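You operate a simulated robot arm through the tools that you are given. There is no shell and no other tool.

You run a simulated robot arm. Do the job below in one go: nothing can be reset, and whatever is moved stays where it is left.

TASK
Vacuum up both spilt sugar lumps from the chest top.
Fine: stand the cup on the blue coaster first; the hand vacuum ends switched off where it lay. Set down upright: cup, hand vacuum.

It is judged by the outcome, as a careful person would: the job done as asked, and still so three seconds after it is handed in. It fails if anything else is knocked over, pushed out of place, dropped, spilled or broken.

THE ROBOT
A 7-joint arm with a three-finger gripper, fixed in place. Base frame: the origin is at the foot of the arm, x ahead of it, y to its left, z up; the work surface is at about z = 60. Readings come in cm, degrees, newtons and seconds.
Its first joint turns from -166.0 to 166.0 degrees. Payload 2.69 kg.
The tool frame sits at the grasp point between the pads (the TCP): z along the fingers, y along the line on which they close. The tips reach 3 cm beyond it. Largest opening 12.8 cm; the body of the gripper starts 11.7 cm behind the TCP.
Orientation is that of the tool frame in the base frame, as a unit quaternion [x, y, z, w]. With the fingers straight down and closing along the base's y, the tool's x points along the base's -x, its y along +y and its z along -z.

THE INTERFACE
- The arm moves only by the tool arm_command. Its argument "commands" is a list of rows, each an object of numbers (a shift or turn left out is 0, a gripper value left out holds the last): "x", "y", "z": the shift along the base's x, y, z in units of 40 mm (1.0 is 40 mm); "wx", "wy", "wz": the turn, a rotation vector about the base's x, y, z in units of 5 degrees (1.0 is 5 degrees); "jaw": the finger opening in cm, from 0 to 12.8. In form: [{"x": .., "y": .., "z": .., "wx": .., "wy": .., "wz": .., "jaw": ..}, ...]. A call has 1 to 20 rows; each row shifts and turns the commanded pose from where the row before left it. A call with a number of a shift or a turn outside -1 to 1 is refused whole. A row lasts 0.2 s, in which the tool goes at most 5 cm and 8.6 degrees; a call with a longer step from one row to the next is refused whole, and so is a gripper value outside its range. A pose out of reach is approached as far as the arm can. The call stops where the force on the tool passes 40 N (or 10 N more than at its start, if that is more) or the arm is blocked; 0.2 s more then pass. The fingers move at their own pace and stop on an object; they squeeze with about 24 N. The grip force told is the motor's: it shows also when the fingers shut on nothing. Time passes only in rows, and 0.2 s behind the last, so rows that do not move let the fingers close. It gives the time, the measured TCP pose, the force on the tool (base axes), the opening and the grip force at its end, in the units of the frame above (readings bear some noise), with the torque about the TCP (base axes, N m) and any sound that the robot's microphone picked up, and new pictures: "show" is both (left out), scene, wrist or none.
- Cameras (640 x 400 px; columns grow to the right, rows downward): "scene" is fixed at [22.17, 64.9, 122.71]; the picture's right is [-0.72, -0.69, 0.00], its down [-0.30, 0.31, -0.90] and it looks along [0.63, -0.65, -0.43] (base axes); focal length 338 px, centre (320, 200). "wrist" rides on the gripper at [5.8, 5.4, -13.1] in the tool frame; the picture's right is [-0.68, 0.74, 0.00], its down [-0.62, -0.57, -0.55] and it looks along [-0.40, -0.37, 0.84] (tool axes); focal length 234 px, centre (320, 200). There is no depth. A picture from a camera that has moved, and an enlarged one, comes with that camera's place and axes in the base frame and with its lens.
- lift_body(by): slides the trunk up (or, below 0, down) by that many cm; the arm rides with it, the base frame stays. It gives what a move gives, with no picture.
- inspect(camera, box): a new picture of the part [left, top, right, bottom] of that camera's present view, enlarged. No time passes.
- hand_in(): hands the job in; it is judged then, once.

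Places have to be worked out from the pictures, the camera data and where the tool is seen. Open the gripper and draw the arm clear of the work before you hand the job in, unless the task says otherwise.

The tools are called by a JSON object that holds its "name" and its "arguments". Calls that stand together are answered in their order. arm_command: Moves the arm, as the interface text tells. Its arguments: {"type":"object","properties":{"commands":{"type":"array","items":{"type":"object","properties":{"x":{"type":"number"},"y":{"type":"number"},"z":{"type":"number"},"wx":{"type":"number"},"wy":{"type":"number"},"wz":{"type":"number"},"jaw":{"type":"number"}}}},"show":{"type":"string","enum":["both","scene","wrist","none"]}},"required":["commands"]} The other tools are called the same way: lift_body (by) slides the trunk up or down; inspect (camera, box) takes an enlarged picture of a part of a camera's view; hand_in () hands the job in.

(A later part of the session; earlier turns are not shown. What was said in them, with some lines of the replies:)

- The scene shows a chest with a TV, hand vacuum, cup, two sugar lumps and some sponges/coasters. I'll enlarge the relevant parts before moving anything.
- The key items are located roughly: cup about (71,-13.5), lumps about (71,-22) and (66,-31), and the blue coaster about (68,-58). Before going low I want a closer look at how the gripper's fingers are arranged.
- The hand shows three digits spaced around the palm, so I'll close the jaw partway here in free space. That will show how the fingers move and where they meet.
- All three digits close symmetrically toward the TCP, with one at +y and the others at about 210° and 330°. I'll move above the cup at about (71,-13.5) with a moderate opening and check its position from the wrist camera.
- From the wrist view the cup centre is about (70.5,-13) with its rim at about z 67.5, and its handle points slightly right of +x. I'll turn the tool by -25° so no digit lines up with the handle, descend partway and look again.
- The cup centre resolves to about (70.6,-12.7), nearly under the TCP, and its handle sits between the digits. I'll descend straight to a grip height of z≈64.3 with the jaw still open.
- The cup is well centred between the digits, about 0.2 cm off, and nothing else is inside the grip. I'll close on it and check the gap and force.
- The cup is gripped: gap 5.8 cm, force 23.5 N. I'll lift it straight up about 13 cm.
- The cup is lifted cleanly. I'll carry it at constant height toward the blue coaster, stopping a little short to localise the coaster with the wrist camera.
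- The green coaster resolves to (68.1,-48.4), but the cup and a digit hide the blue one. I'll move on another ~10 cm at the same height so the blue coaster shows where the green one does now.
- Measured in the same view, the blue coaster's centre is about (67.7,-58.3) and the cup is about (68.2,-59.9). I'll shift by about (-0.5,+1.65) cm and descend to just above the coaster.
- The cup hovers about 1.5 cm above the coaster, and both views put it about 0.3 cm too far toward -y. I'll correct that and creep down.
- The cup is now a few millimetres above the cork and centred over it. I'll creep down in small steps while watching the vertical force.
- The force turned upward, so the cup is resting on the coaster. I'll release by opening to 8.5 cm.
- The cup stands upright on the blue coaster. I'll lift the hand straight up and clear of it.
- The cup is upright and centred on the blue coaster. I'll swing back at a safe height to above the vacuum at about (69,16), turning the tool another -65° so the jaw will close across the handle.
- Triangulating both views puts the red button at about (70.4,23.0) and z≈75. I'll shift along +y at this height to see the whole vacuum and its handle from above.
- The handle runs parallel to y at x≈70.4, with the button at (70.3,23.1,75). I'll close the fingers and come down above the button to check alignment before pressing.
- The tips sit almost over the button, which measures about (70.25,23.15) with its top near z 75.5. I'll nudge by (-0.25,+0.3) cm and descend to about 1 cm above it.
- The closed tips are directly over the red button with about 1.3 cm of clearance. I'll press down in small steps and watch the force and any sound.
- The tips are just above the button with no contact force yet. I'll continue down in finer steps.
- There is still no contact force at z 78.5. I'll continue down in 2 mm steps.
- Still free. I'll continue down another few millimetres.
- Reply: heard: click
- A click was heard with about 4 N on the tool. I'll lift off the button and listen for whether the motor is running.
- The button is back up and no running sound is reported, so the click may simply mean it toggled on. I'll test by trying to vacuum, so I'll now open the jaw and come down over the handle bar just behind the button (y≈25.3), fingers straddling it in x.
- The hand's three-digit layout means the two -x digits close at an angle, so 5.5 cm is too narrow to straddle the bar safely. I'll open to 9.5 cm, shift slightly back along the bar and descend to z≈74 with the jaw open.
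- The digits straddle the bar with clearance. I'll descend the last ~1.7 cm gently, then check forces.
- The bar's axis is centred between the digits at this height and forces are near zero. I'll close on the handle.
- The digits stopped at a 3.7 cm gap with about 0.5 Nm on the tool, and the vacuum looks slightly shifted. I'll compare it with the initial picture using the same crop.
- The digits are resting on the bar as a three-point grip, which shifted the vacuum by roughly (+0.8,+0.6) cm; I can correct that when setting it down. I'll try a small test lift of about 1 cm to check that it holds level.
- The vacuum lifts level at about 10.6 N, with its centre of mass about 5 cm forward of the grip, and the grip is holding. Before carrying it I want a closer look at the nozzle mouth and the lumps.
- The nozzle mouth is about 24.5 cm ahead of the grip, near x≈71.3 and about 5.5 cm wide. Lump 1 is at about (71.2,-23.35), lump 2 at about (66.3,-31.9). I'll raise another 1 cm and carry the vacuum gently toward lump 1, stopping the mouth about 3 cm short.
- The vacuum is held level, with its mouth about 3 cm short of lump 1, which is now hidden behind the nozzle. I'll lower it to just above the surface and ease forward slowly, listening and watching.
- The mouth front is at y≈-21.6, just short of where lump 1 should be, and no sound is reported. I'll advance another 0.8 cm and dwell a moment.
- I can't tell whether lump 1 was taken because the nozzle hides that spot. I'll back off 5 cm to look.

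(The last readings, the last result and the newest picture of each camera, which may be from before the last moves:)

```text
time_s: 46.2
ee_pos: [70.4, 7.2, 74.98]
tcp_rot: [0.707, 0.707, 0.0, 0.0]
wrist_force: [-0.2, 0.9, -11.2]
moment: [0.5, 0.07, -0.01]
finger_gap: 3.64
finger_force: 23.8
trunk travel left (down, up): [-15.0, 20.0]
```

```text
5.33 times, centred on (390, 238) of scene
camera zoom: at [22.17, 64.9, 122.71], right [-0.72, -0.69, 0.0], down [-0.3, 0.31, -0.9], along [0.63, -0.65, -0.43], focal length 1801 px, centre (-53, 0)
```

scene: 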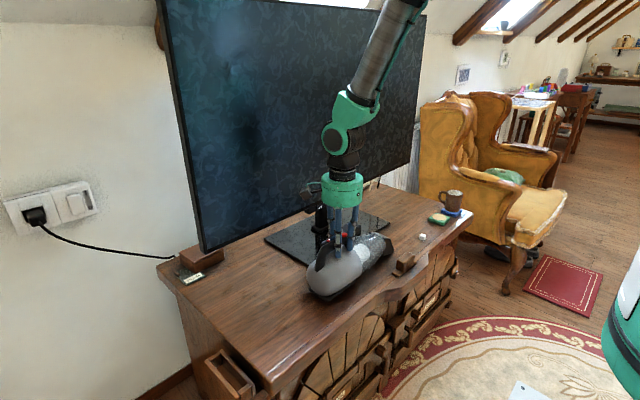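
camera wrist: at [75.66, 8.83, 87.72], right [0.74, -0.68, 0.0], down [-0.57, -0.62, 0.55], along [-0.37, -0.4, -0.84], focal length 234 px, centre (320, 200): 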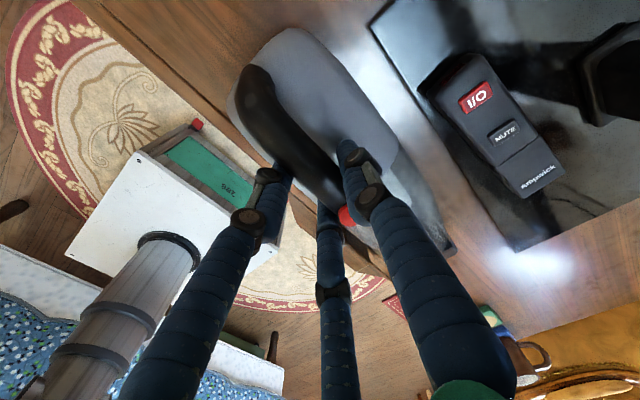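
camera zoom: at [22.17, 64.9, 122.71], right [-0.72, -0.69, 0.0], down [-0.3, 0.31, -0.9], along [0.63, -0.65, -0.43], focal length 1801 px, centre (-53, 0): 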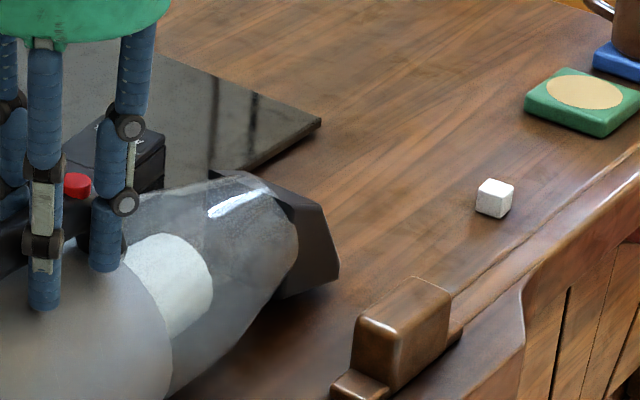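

Lump 1's spot is now bare wood, so the vacuum is running and took it. For lump 2 at about (66.3,-31.9), I'll advance, then yaw the vacuum by -12° so its body stays clear of the wooden block at the front edge, stopping about 3 cm short.

{"name": "arm_command", "arguments": {"commands": [{"y": -0.2}, {"y": -0.4}, {"y": -0.5}, {"y": -0.4}, {"y": -0.3, "wz": -0.3}, {"y": -0.3, "wz": -0.6}, {"y": -0.25, "wz": -0.6}, {"y": -0.2, "wz": -0.6, "x": 0.05}, {"y": -0.15, "wz": -0.3, "x": 0.03}, {}, {}]}}

{"name": "inspect", "arguments": {"camera": "scene", "box": [350, 195, 450, 275]}}

{"name": "inspect", "arguments": {"camera": "wrist", "box": [300, 120, 540, 300]}}

```text
time_s: 48.6
ee_pos: [70.69, -3.48, 74.98]
tcp_rot: [0.777, 0.63, 0.0, 0.0]
wrist_force: [-0.6, -0.5, -10.3]
moment: [0.53, -0.03, 0.0]
finger_gap: 3.65
finger_force: 23.9
trunk travel left (down, up): [-15.0, 20.0]
camera wrist: at [77.14, 1.07, 88.12], right [0.58, -0.81, 0.0], down [-0.68, -0.48, 0.55], along [-0.45, -0.32, -0.84], focal length 234 px, centre (320, 200)
```

scene: 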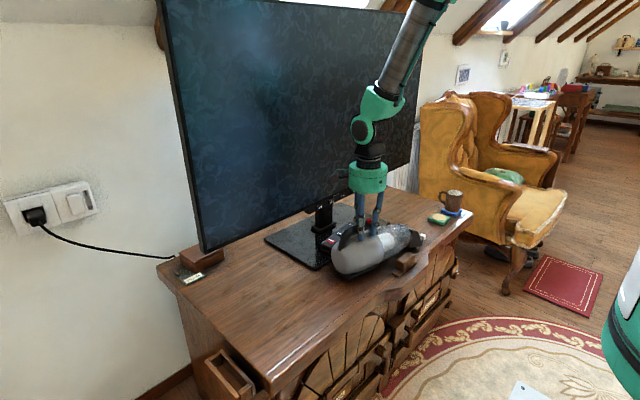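
wrist: 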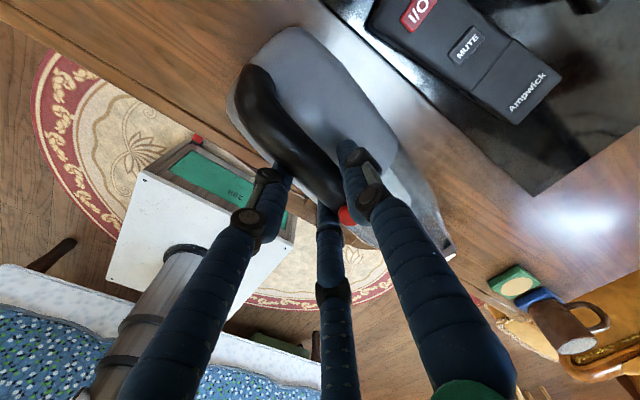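

```text
5.00 times, centred on (400, 235) of scene
camera zoom: at [22.17, 64.9, 122.71], right [-0.72, -0.69, 0.0], down [-0.3, 0.31, -0.9], along [0.63, -0.65, -0.43], focal length 1689 px, centre (-80, 25)
```

zoom: 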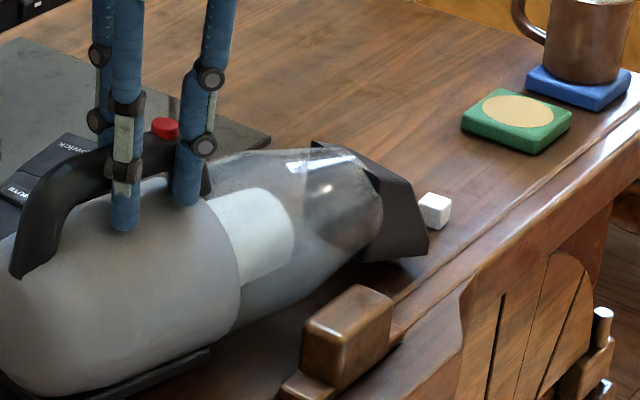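

```text
2.22 times, centred on (420, 210) of wrist
camera zoom: at [77.14, 1.07, 88.12], right [0.58, -0.81, 0.0], down [-0.68, -0.48, 0.55], along [-0.45, -0.32, -0.84], focal length 520 px, centre (98, 178)
```

zoom: 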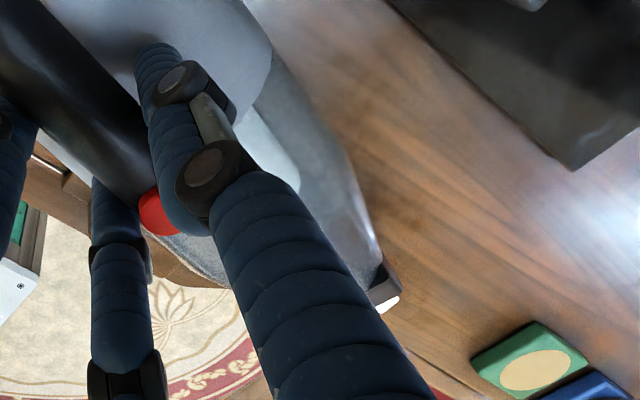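

The nozzle points at lump 2 with about 3 cm to go, and the body clears the block. I'll lower slightly and advance slowly to the lump, then dwell.

{"name": "arm_command", "arguments": {"commands": [{"z": -0.1, "y": -0.1}, {"y": -0.2}, {"y": -0.2}, {"y": -0.15}, {"y": -0.08}, {}, {}, {}]}}

{"name": "inspect", "arguments": {"camera": "scene", "box": [350, 195, 450, 275]}}

{"name": "inspect", "arguments": {"camera": "wrist", "box": [380, 180, 540, 320]}}

```text
time_s: 50.4
ee_pos: [70.59, -6.34, 74.62]
tcp_rot: [0.777, 0.63, 0.001, 0.0]
wrist_force: [-0.2, -1.2, -10.9]
moment: [0.48, -0.02, -0.01]
finger_gap: 3.64
finger_force: 24.4
trunk travel left (down, up): [-15.0, 20.0]
camera wrist: at [76.99, -1.83, 87.67], right [0.58, -0.81, 0.0], down [-0.68, -0.48, 0.55], along [-0.45, -0.32, -0.84], focal length 234 px, centre (320, 200)
```

scene: 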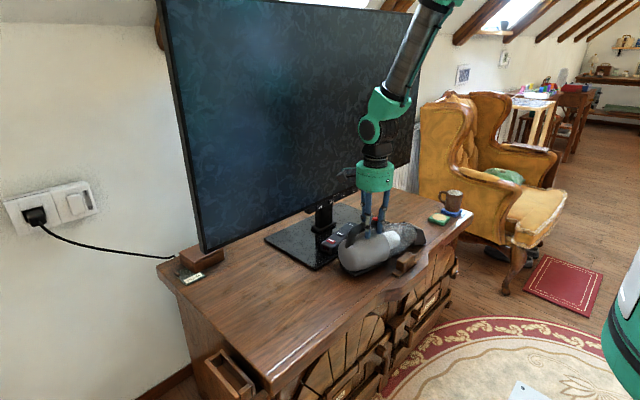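
wrist: 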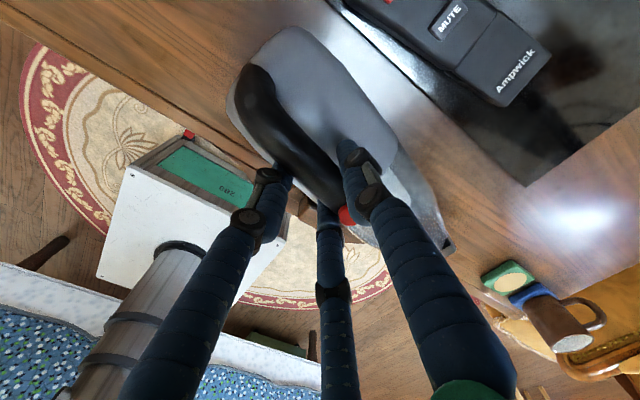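

```text
5.00 times, centred on (400, 235) of scene
camera zoom: at [22.17, 64.9, 122.71], right [-0.72, -0.69, 0.0], down [-0.3, 0.31, -0.9], along [0.63, -0.65, -0.43], focal length 1689 px, centre (-80, 25)
```

zoom: 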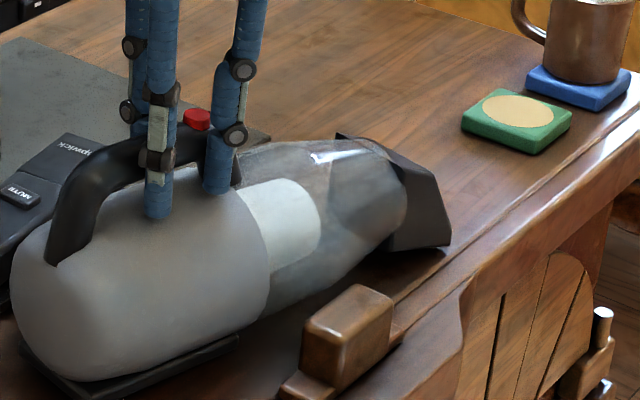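

```text
2.86 times, centred on (460, 250) of wrist
camera zoom: at [76.99, -1.83, 87.67], right [0.58, -0.81, 0.0], down [-0.68, -0.48, 0.55], along [-0.45, -0.32, -0.84], focal length 669 px, centre (-80, 57)
```

zoom: 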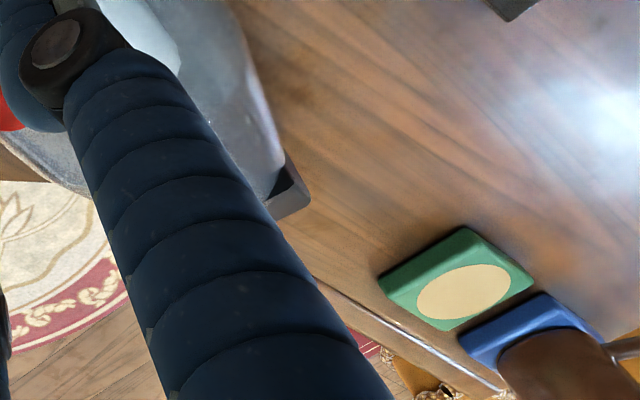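

Lump 2 is no longer visible beside the nozzle. I'll back off about 5 cm the way I came to confirm it's gone.

{"name": "arm_command", "arguments": {"commands": [{"z": 0.1, "y": 0.1}, {"y": 0.25}, {"y": 0.35}, {"y": 0.3}, {"y": 0.2}, {}]}}

{"name": "inspect", "arguments": {"camera": "scene", "box": [350, 195, 470, 285]}}

{"name": "inspect", "arguments": {"camera": "wrist", "box": [380, 180, 640, 320]}}

```text
time_s: 51.8
ee_pos: [70.77, -1.56, 75.03]
tcp_rot: [0.777, 0.629, 0.0, 0.0]
wrist_force: [-0.3, 0.0, -10.5]
moment: [0.5, -0.06, -0.03]
finger_gap: 3.63
finger_force: 24.0
trunk travel left (down, up): [-15.0, 20.0]
camera wrist: at [77.18, 3.09, 88.08], right [0.58, -0.81, 0.0], down [-0.68, -0.48, 0.55], along [-0.45, -0.32, -0.84], focal length 234 px, centre (320, 200)
```

scene: 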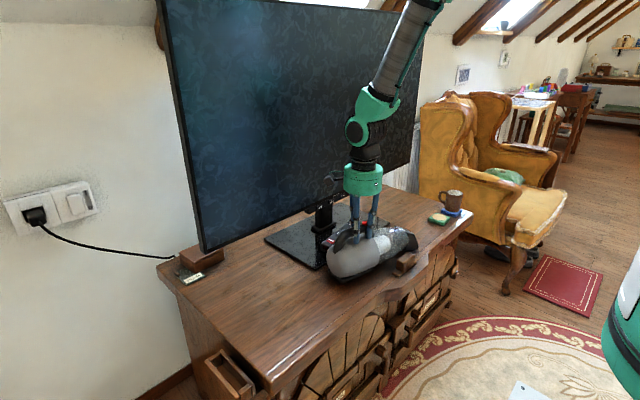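
wrist: 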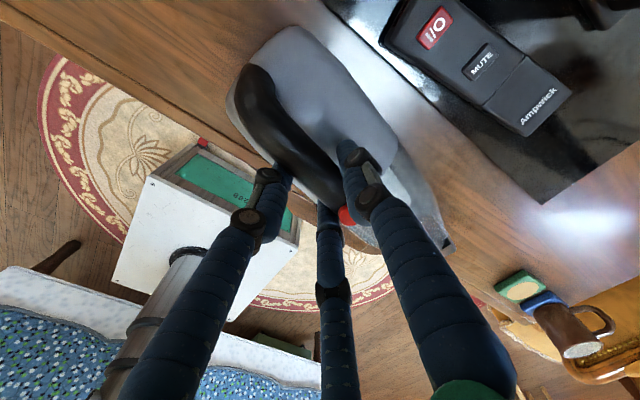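

```text
4.44 times, centred on (410, 240) of scene
camera zoom: at [22.17, 64.9, 122.71], right [-0.72, -0.69, 0.0], down [-0.3, 0.31, -0.9], along [0.63, -0.65, -0.43], focal length 1501 px, centre (-80, 22)
```

zoom: 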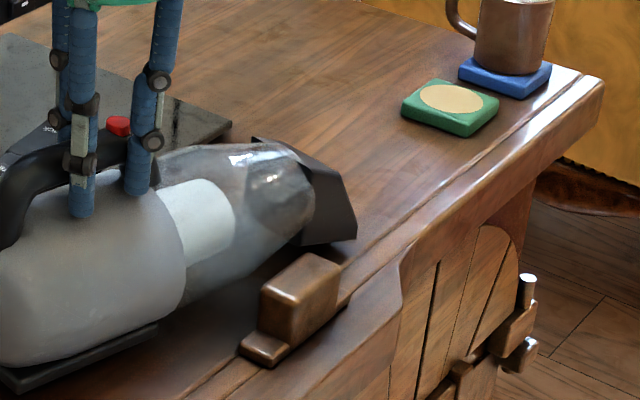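

```text
2.46 times, centred on (510, 250) of wrist
camera zoom: at [77.18, 3.09, 88.08], right [0.58, -0.81, 0.0], down [-0.68, -0.48, 0.55], along [-0.45, -0.32, -0.84], focal length 576 px, centre (-148, 77)
```

zoom: 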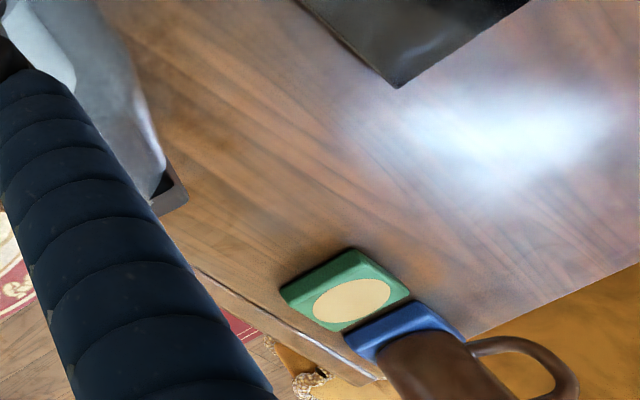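

Both lump spots are bare wood, and the cup and coasters are undisturbed. I'll straighten the yaw (+12°) and carry the vacuum back toward where it lay, slightly raised.

{"name": "arm_command", "arguments": {"commands": [{"z": 0.12, "y": 0.1, "wz": 0.3}, {"z": 0.13, "y": 0.2, "wz": 0.6}, {"y": 0.3, "wz": 0.6}, {"y": 0.4, "wz": 0.6}, {"y": 0.5, "wz": 0.3, "x": -0.03}, {"y": 0.5, "x": -0.03}, {"y": 0.5, "x": -0.03}, {"y": 0.5, "x": -0.03}, {"y": 0.5, "x": -0.03}, {"y": 0.5, "x": -0.03}, {"y": 0.5, "x": -0.03}, {"y": 0.5, "x": -0.03}, {"y": 0.5, "x": -0.03}, {"y": 0.5, "x": -0.02}, {"y": 0.35}, {"y": 0.25}, {"y": 0.1}, {}, {}]}}

{"name": "inspect", "arguments": {"camera": "scene", "box": [230, 220, 390, 350]}}

```text
time_s: 55.8
ee_pos: [69.59, 25.1, 76.08]
tcp_rot: [0.707, 0.707, 0.0, 0.0]
wrist_force: [-0.2, 1.0, -10.8]
moment: [0.49, 0.07, -0.06]
finger_gap: 3.67
finger_force: 23.8
trunk travel left (down, up): [-15.0, 20.0]
camera wrist: at [74.81, 30.95, 89.15], right [0.74, -0.68, 0.0], down [-0.57, -0.62, 0.55], along [-0.37, -0.4, -0.84], focal length 234 px, centre (320, 200)
```

scene: 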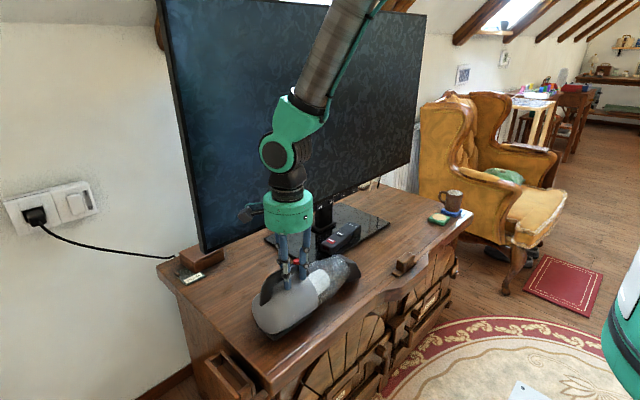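
wrist: 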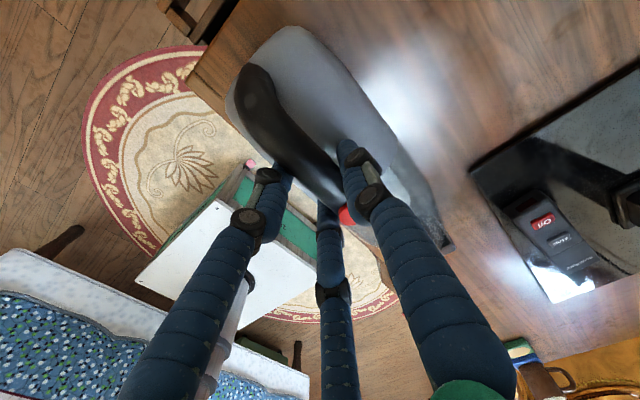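

```text
3.08 times, centred on (310, 285) of scene
camera zoom: at [22.17, 64.9, 122.71], right [-0.72, -0.69, 0.0], down [-0.3, 0.31, -0.9], along [0.63, -0.65, -0.43], focal length 1039 px, centre (351, -62)
```

zoom: 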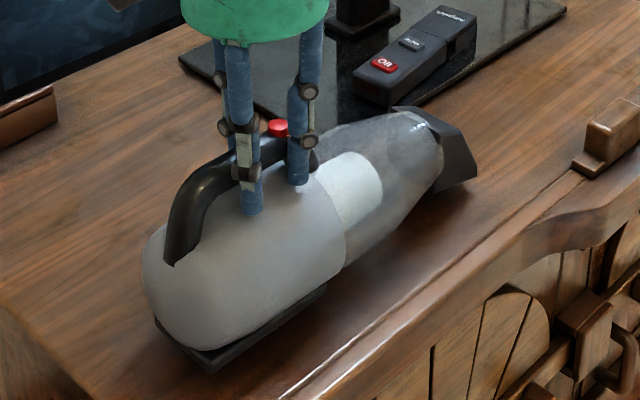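

The vacuum is back over its original place, about 1.9 cm up. I'll lower it to about 0.4 cm above the surface and compare with the earlier untouched crop.

{"name": "arm_command", "arguments": {"commands": [{"z": -0.1}, {"z": -0.15}, {"z": -0.1}, {}, {}], "show": "none"}}

{"name": "inspect", "arguments": {"camera": "scene", "box": [250, 220, 350, 300]}}

{"name": "inspect", "arguments": {"camera": "scene", "box": [230, 220, 390, 350]}}

{"name": "inspect", "arguments": {"camera": "scene", "box": [240, 210, 370, 330]}}

```text
time_s: 57.0
ee_pos: [69.5, 25.16, 74.59]
tcp_rot: [0.707, 0.707, 0.0, -0.001]
wrist_force: [0.3, 0.3, -10.5]
moment: [0.46, 0.06, -0.03]
finger_gap: 3.66
finger_force: 24.1
trunk travel left (down, up): [-15.0, 20.0]
```

```text
5.00 times, centred on (300, 260) of scene
camera zoom: at [22.17, 64.9, 122.71], right [-0.72, -0.69, 0.0], down [-0.3, 0.31, -0.9], along [0.63, -0.65, -0.43], focal length 1689 px, centre (420, -100)
```

zoom: 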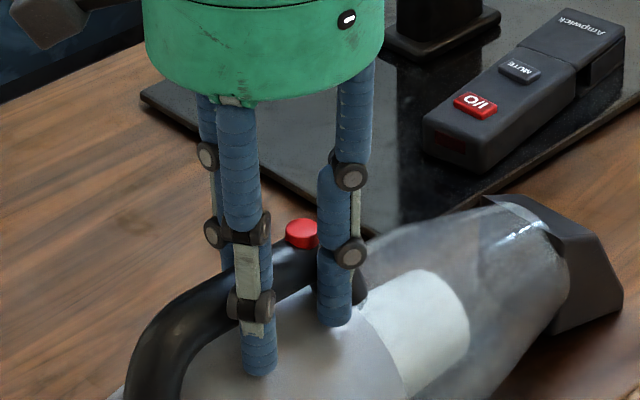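

```text
3.08 times, centred on (310, 285) of scene
camera zoom: at [22.17, 64.9, 122.71], right [-0.72, -0.69, 0.0], down [-0.3, 0.31, -0.9], along [0.63, -0.65, -0.43], focal length 1039 px, centre (351, -62)
```

zoom: 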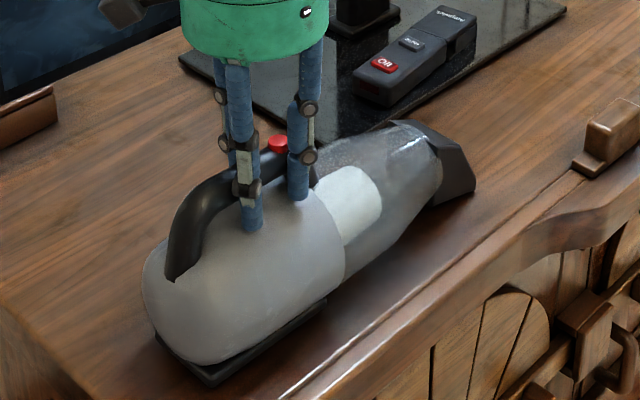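

```text
3.33 times, centred on (305, 270) of scene
camera zoom: at [22.17, 64.9, 122.71], right [-0.72, -0.69, 0.0], down [-0.3, 0.31, -0.9], along [0.63, -0.65, -0.43], focal length 1126 px, centre (370, -33)
```

zoom: 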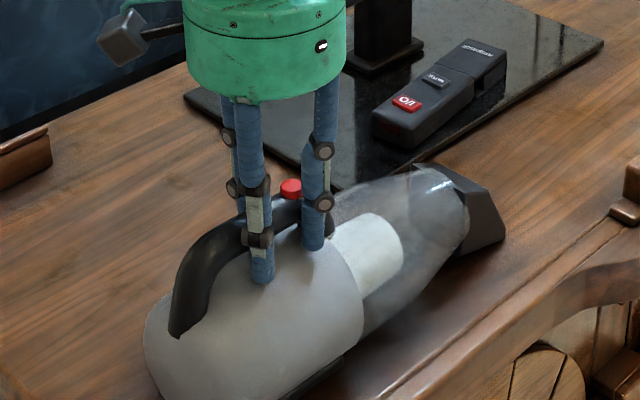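

The button lines up with its original spot; the nozzle differs slightly, consistent with about 1° of yaw and a slight nose-down pitch in the grip. I'll apply +1° yaw and lower until the surface takes the weight.

{"name": "arm_command", "arguments": {"commands": [{"wz": 0.2}, {"z": -0.05}, {"z": -0.04}, {}, {}], "show": "none"}}

{"name": "inspect", "arguments": {"camera": "scene", "box": [250, 220, 350, 300]}}

{"name": "inspect", "arguments": {"camera": "scene", "box": [230, 220, 390, 350]}}

```text
time_s: 58.2
ee_pos: [69.5, 25.1, 74.27]
tcp_rot: [0.701, 0.713, 0.0, -0.001]
wrist_force: [1.3, 2.3, -5.5]
moment: [-0.45, 0.04, 0.21]
finger_gap: 3.65
finger_force: 23.8
trunk travel left (down, up): [-15.0, 20.0]
```

```text
5.00 times, centred on (300, 260) of scene
camera zoom: at [22.17, 64.9, 122.71], right [-0.72, -0.69, 0.0], down [-0.3, 0.31, -0.9], along [0.63, -0.65, -0.43], focal length 1689 px, centre (420, -100)
```

zoom: 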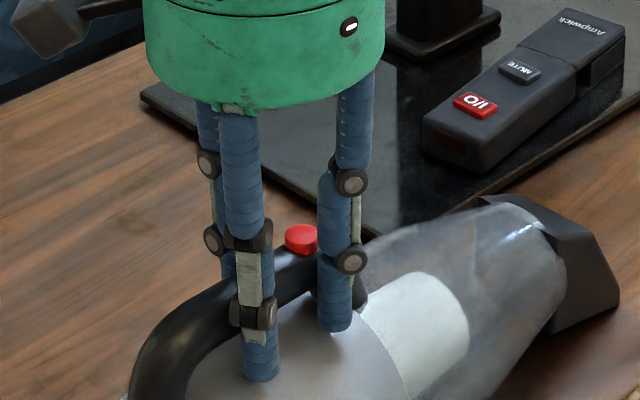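

```text
3.08 times, centred on (310, 285) of scene
camera zoom: at [22.17, 64.9, 122.71], right [-0.72, -0.69, 0.0], down [-0.3, 0.31, -0.9], along [0.63, -0.65, -0.43], focal length 1039 px, centre (351, -62)
```

zoom: 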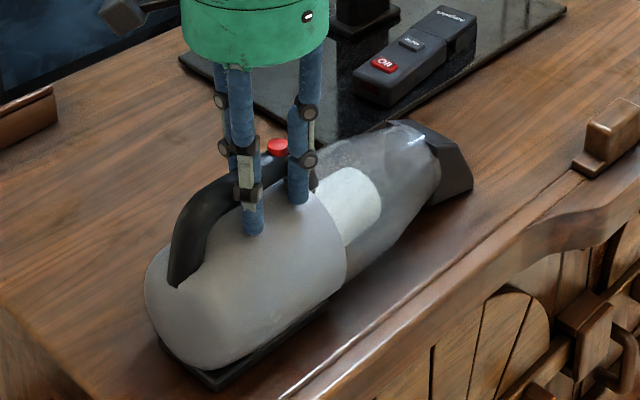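

The nose is now touching down and the positions match the untouched crop well. I'll lower a touch more to seat the tail.

{"name": "arm_command", "arguments": {"commands": [{"z": -0.03}, {}, {}], "show": "none"}}

```text
time_s: 59.0
ee_pos: [69.58, 25.18, 74.22]
tcp_rot: [0.701, 0.713, 0.0, 0.0]
wrist_force: [0.4, 3.2, -2.5]
moment: [-0.07, 0.1, 0.1]
finger_gap: 3.66
finger_force: 24.0
trunk travel left (down, up): [-15.0, 20.0]
```

About 8 N is now carried by the surface. One more small step to seat it fully.

{"name": "arm_command", "arguments": {"commands": [{"z": -0.03}, {}, {}], "show": "none"}}

{"name": "inspect", "arguments": {"camera": "scene", "box": [230, 220, 390, 350]}}

```text
time_s: 59.8
ee_pos: [69.48, 25.04, 74.19]
tcp_rot: [0.701, 0.714, 0.001, 0.0]
wrist_force: [-0.8, 1.8, 11.3]
moment: [-0.26, 0.01, 0.02]
finger_gap: 3.67
finger_force: 23.4
trunk travel left (down, up): [-15.0, 20.0]
```

```text
3.08 times, centred on (310, 285) of scene
camera zoom: at [22.17, 64.9, 122.71], right [-0.72, -0.69, 0.0], down [-0.3, 0.31, -0.9], along [0.63, -0.65, -0.43], focal length 1039 px, centre (351, -62)
```

zoom: 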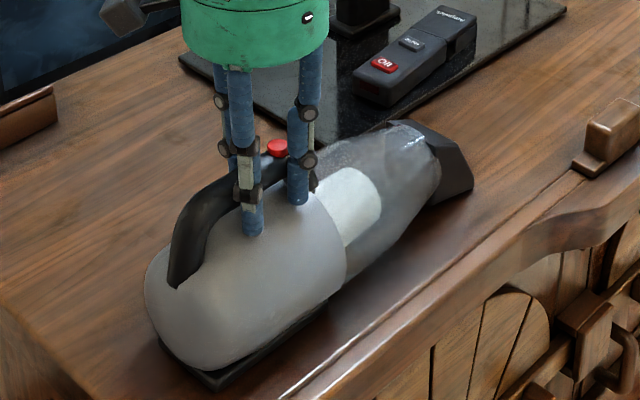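

The vacuum is fully seated, and button, nozzle and tail match the original crop within a pixel or two. I'll relax the downward push and open the fingers gently.

{"name": "arm_command", "arguments": {"commands": [{"z": 0.03}, {"jaw": 4.5}, {"jaw": 6.5}, {"jaw": 9.5}, {"jaw": 9.5}, {}]}}

{"name": "inspect", "arguments": {"camera": "scene", "box": [230, 220, 390, 350]}}

{"name": "inspect", "arguments": {"camera": "scene", "box": [250, 220, 350, 300]}}

```text
time_s: 61.2
ee_pos: [69.51, 25.16, 74.23]
tcp_rot: [0.701, 0.713, 0.0, 0.0]
wrist_force: [-0.2, 0.0, -0.4]
moment: [0.03, 0.03, -0.01]
finger_gap: 9.5
finger_force: 0.1
trunk travel left (down, up): [-15.0, 20.0]
camera wrist: at [74.66, 31.03, 87.29], right [0.75, -0.66, 0.0], down [-0.55, -0.63, 0.55], along [-0.36, -0.41, -0.84], focal length 234 px, centre (320, 200)
```

scene: 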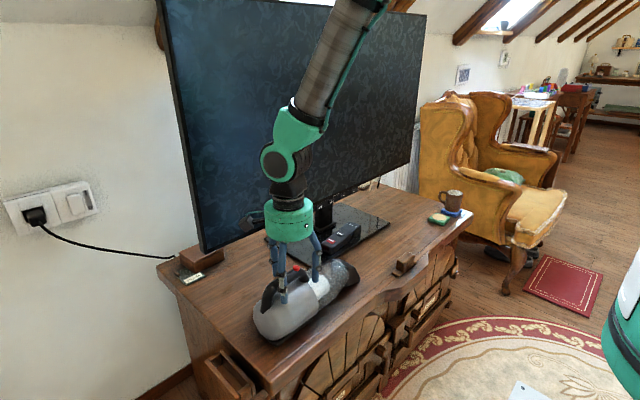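
wrist: 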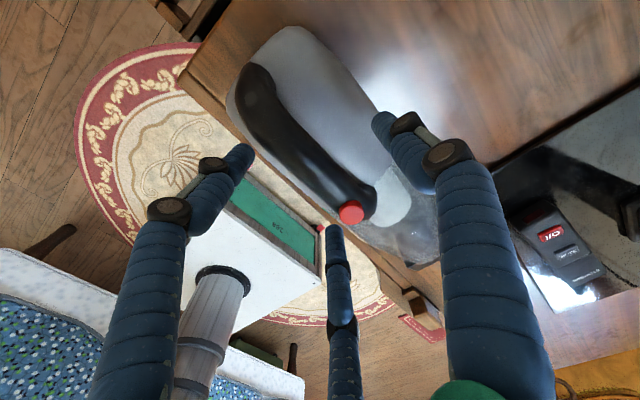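

```text
3.08 times, centred on (310, 285) of scene
camera zoom: at [22.17, 64.9, 122.71], right [-0.72, -0.69, 0.0], down [-0.3, 0.31, -0.9], along [0.63, -0.65, -0.43], focal length 1039 px, centre (351, -62)
```

zoom: 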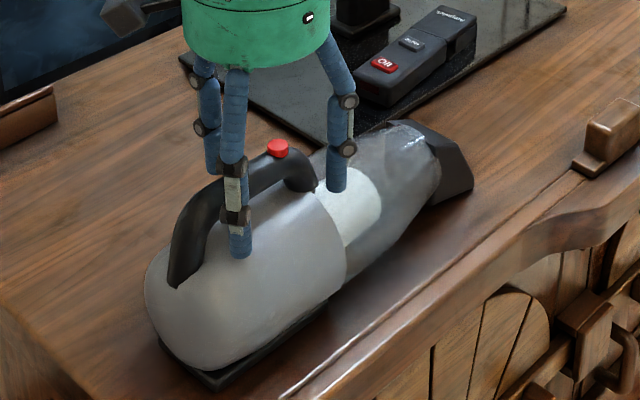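

```text
5.00 times, centred on (300, 260) of scene
camera zoom: at [22.17, 64.9, 122.71], right [-0.72, -0.69, 0.0], down [-0.3, 0.31, -0.9], along [0.63, -0.65, -0.43], focal length 1689 px, centre (420, -100)
```

zoom: 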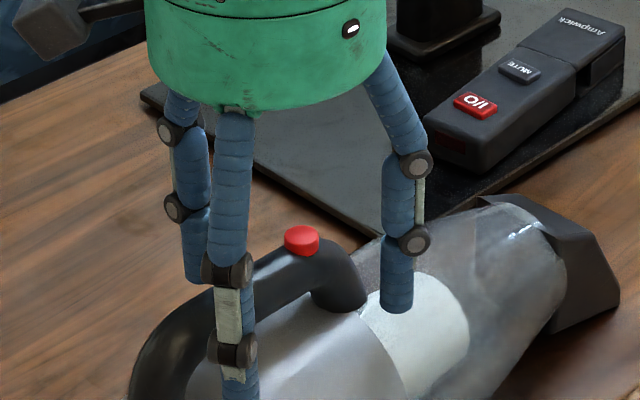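

The vacuum rests exactly where it lay, released and upright. I'll lift the hand straight up clear of the handle.

{"name": "arm_command", "arguments": {"commands": [{"z": 0.15}, {"z": 0.3}, {"z": 0.5}, {"z": 0.5}, {"z": 0.5}, {"jaw": 0}, {"x": 0.1, "y": -0.25}, {"x": 0.1, "y": -0.25}, {}]}}

{"name": "inspect", "arguments": {"camera": "wrist", "box": [240, 100, 400, 220]}}

{"name": "inspect", "arguments": {"camera": "scene", "box": [250, 220, 350, 300]}}

```text
time_s: 63.2
ee_pos: [70.4, 23.19, 82.04]
tcp_rot: [0.701, 0.714, 0.0, 0.0]
wrist_force: [-0.2, -0.4, -0.1]
moment: [-0.01, 0.0, 0.01]
finger_gap: 0.22
finger_force: 24.4
trunk travel left (down, up): [-15.0, 20.0]
camera wrist: at [75.63, 29.05, 95.06], right [0.75, -0.66, 0.0], down [-0.55, -0.63, 0.55], along [-0.36, -0.41, -0.84], focal length 234 px, centre (320, 200)
```

scene: 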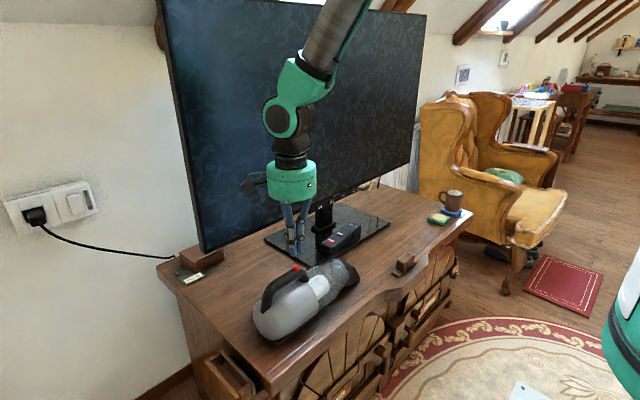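
wrist: 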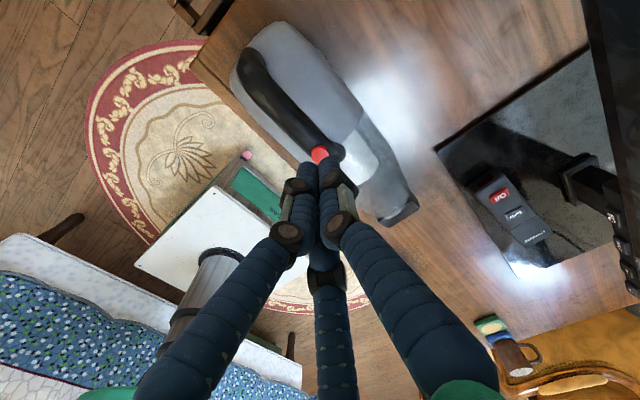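

```text
3.33 times, centred on (320, 160) of wrist
camera zoom: at [75.63, 29.05, 95.06], right [0.75, -0.66, 0.0], down [-0.55, -0.63, 0.55], along [-0.36, -0.41, -0.84], focal length 781 px, centre (320, 333)
```

zoom: 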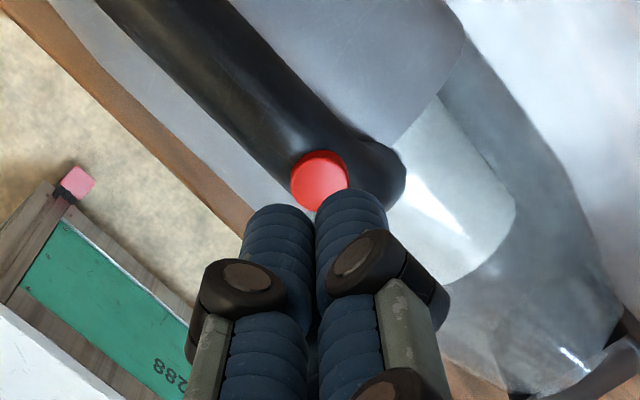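

```text
5.00 times, centred on (300, 260) of scene
camera zoom: at [22.17, 64.9, 122.71], right [-0.72, -0.69, 0.0], down [-0.3, 0.31, -0.9], along [0.63, -0.65, -0.43], focal length 1689 px, centre (420, -100)
```

zoom: 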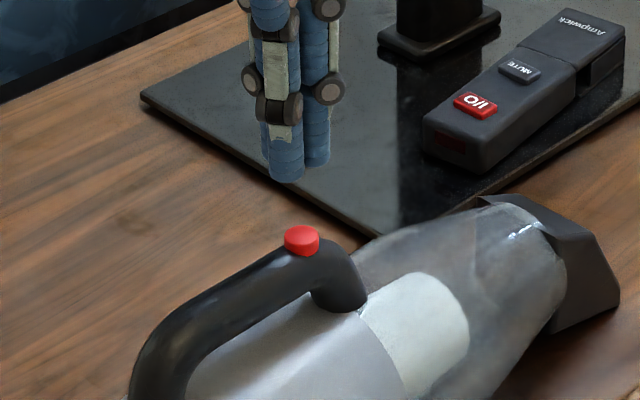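

The vacuum matches its original crop and the tips are over the button, which measures about (70.4,23.1). I'll descend to just above it.

{"name": "arm_command", "arguments": {"commands": [{"z": -0.3}, {"z": -0.35}, {"z": -0.2}, {}], "show": "none"}}

{"name": "inspect", "arguments": {"camera": "scene", "box": [270, 240, 330, 290]}}

```text
time_s: 64.2
ee_pos: [70.26, 23.03, 78.67]
tcp_rot: [0.701, 0.713, 0.0, 0.0]
wrist_force: [0.7, -0.1, -0.3]
moment: [-0.01, 0.03, -0.02]
finger_gap: 0.22
finger_force: 24.0
trunk travel left (down, up): [-15.0, 20.0]
```

```text
8.00 times, centred on (300, 265) of scene
camera zoom: at [22.17, 64.9, 122.71], right [-0.72, -0.69, 0.0], down [-0.3, 0.31, -0.9], along [0.63, -0.65, -0.43], focal length 2702 px, centre (480, -320)
```

zoom: 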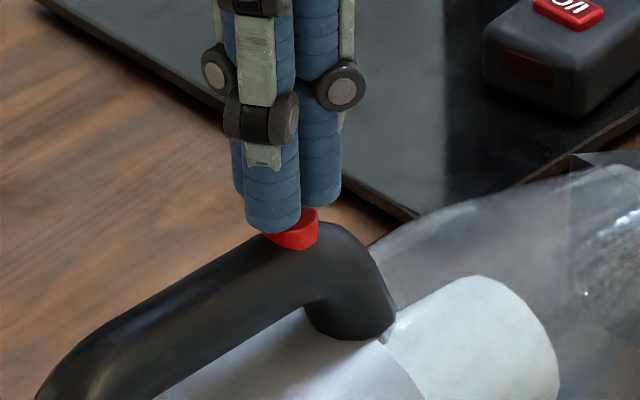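

Same alignment as the first press, with no contact yet. I'll creep down in 2 mm steps until a single click.

{"name": "arm_command", "arguments": {"commands": [{"z": -0.05}, {"z": -0.05}, {}], "show": "none"}}

```text
time_s: 65.0
ee_pos: [70.43, 23.22, 78.25]
tcp_rot: [0.701, 0.713, -0.001, -0.001]
wrist_force: [0.0, 0.1, 0.5]
moment: [0.0, 0.02, 0.0]
finger_gap: 0.21
finger_force: 23.6
trunk travel left (down, up): [-15.0, 20.0]
```

No click yet at z 78.25; the first press clicked near 77.8. I'll go down another 4 mm in small steps.

{"name": "arm_command", "arguments": {"commands": [{"z": -0.05}, {"z": -0.05}, {}], "show": "none"}}

```text
time_s: 65.8
ee_pos: [70.2, 23.15, 77.78]
tcp_rot: [0.7, 0.714, -0.001, 0.0]
wrist_force: [-2.2, 1.3, 2.7]
moment: [0.01, 0.03, -0.04]
finger_gap: 0.62
finger_force: 24.6
trunk travel left (down, up): [-15.0, 20.0]
heard: click
```

One click was heard, so the switch has toggled off. I'll lift straight up off the button and check that nothing moved.

{"name": "arm_command", "arguments": {"commands": [{"z": 0.15}, {"z": 0.3}, {"z": 0.5}, {"z": 0.7}, {"z": 0.8}, {"z": 0.8}, {}, {}]}}

{"name": "inspect", "arguments": {"camera": "scene", "box": [230, 220, 390, 350]}}

{"name": "inspect", "arguments": {"camera": "scene", "box": [340, 190, 480, 280]}}

{"name": "inspect", "arguments": {"camera": "scene", "box": [250, 220, 350, 300]}}

```text
time_s: 67.6
ee_pos: [70.37, 22.94, 90.77]
tcp_rot: [0.701, 0.713, 0.0, 0.0]
wrist_force: [-0.1, 0.2, 0.3]
moment: [0.01, -0.01, -0.03]
finger_gap: 0.21
finger_force: 23.5
trunk travel left (down, up): [-15.0, 20.0]
camera wrist: at [75.5, 28.96, 103.93], right [0.75, -0.66, 0.0], down [-0.55, -0.63, 0.55], along [-0.36, -0.41, -0.84], focal length 234 px, centre (320, 200)
```

scene: 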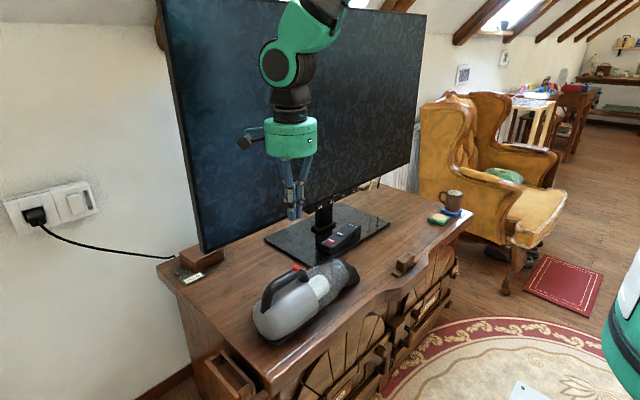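
wrist: 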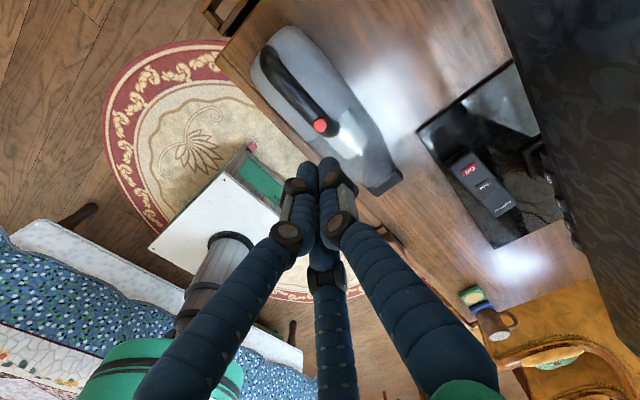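

```text
3.08 times, centred on (310, 285) of scene
camera zoom: at [22.17, 64.9, 122.71], right [-0.72, -0.69, 0.0], down [-0.3, 0.31, -0.9], along [0.63, -0.65, -0.43], focal length 1039 px, centre (351, -62)
```

zoom: 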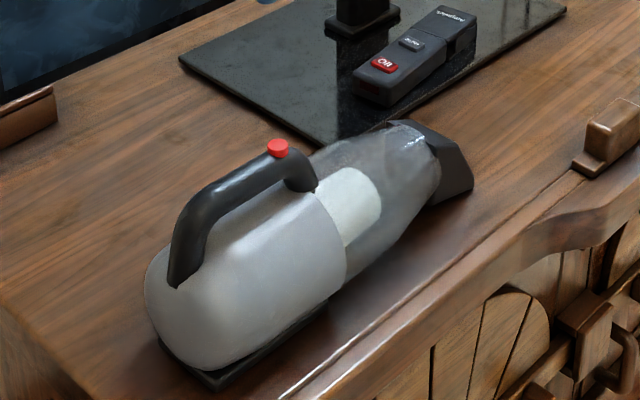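

```text
4.44 times, centred on (410, 235) of scene
camera zoom: at [22.17, 64.9, 122.71], right [-0.72, -0.69, 0.0], down [-0.3, 0.31, -0.9], along [0.63, -0.65, -0.43], focal length 1501 px, centre (-80, 44)
```

zoom: 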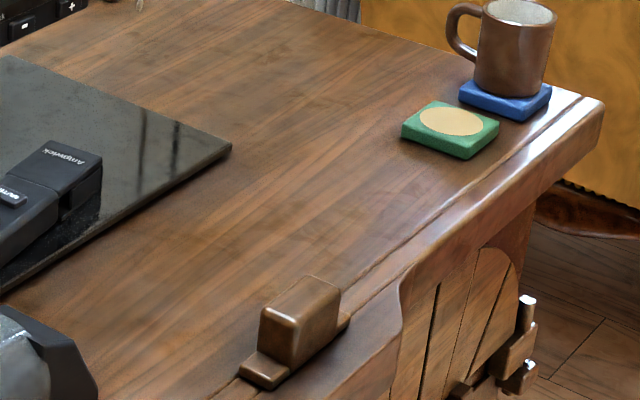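

```text
5.00 times, centred on (300, 260) of scene
camera zoom: at [22.17, 64.9, 122.71], right [-0.72, -0.69, 0.0], down [-0.3, 0.31, -0.9], along [0.63, -0.65, -0.43], focal length 1689 px, centre (420, -100)
```

zoom: 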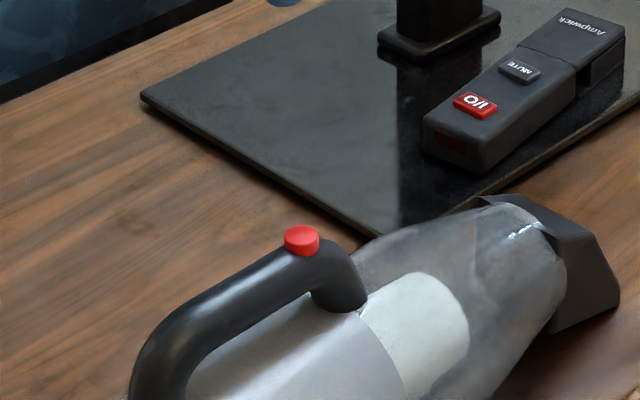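

The chest top is clear of lumps, the cup stands on the blue coaster, and the vacuum is back in its place and switched off. I'll open the gripper and draw the arm up and back, clear of everything.

{"name": "arm_command", "arguments": {"commands": [{"z": 0.6, "jaw": 12}, {"z": 0.8, "x": -0.3}, {"z": 0.8, "x": -0.5}, {"z": 0.8, "x": -0.5}, {"z": 0.8, "x": -0.5}, {"z": 0.5, "x": -0.5}, {"x": -0.3}, {}]}}

{"name": "inspect", "arguments": {"camera": "scene", "box": [160, 170, 480, 370]}}

{"name": "inspect", "arguments": {"camera": "scene", "box": [150, 230, 250, 300]}}

```text
time_s: 69.4
ee_pos: [59.97, 23.11, 108.14]
tcp_rot: [0.701, 0.713, 0.0, 0.001]
wrist_force: [0.7, 0.5, 0.5]
moment: [0.02, -0.02, 0.0]
finger_gap: 12.0
finger_force: 0.1
trunk travel left (down, up): [-15.0, 20.0]
camera wrist: at [65.24, 29.06, 121.05], right [0.75, -0.66, 0.0], down [-0.55, -0.63, 0.55], along [-0.36, -0.41, -0.84], focal length 234 px, centre (320, 200)
```

scene: 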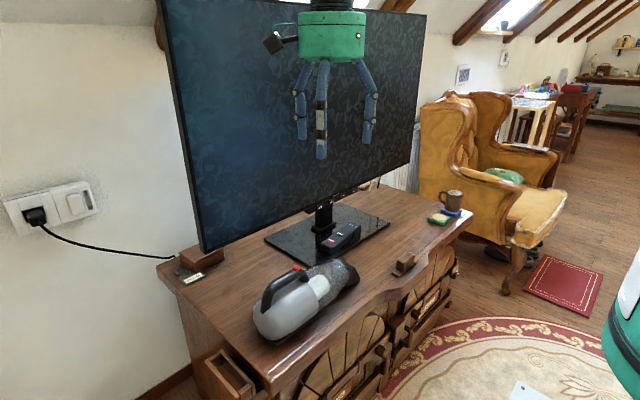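
wrist: 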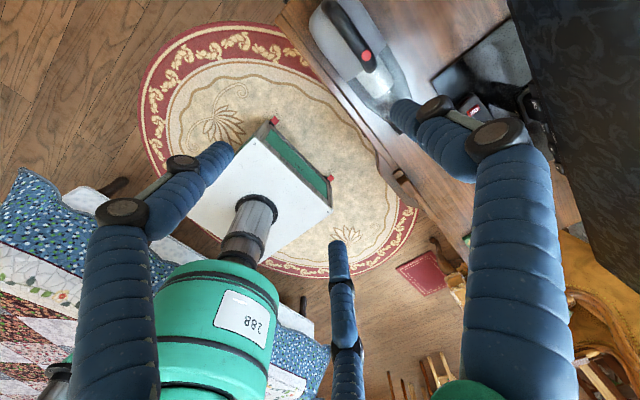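

```text
2.00 times, centred on (320, 270) of scene
camera zoom: at [22.17, 64.9, 122.71], right [-0.72, -0.69, 0.0], down [-0.3, 0.31, -0.9], along [0.63, -0.65, -0.43], focal length 676 px, centre (320, 60)
```

zoom: 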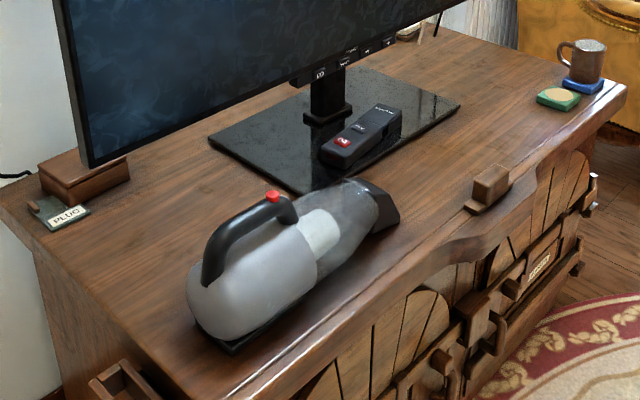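

```text
5.71 times, centred on (200, 265) of scene
camera zoom: at [22.17, 64.9, 122.71], right [-0.72, -0.69, 0.0], down [-0.3, 0.31, -0.9], along [0.63, -0.65, -0.43], focal length 1930 px, centre (1006, -171)
```

zoom: 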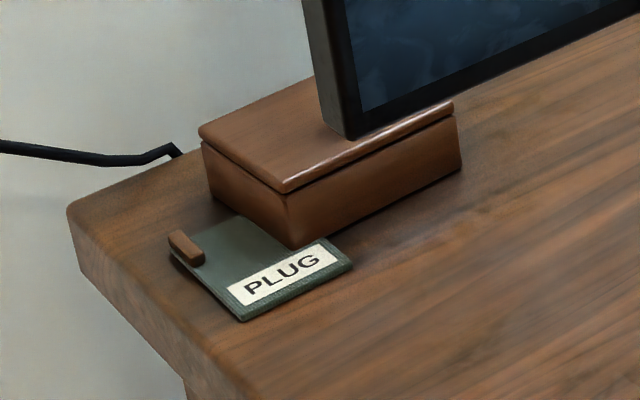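

The chest top is clean and everything stands as it should: cup on the blue coaster, vacuum upright where it lay after its second click (off), nothing else disturbed. The gripper is open and clear, so I'm handing the job in.

{"name": "hand_in", "arguments": {}}

```text
The job is handed in.
```

I vacuumed up both sugar lumps from the chest top and handed the job in. No result has come back yet.

- **Cup:** it stands upright on the blue coaster, placed there before the vacuuming.
- **Lumps:** the spots where both lay are now bare wood.
- **Hand vacuum:** it is upright, back within a few millimetres of where it lay. I pressed its button once to start and once at the end, with one click heard each time. The first press clearly switched it on, because it picked up the lumps. I take it to be off after the second, though no motor sound was ever reported, so I couldn't check that directly.
- **Everything else:** nothing else on the chest was touched or moved. The gripper was left open and the arm drawn back clear of the chest.
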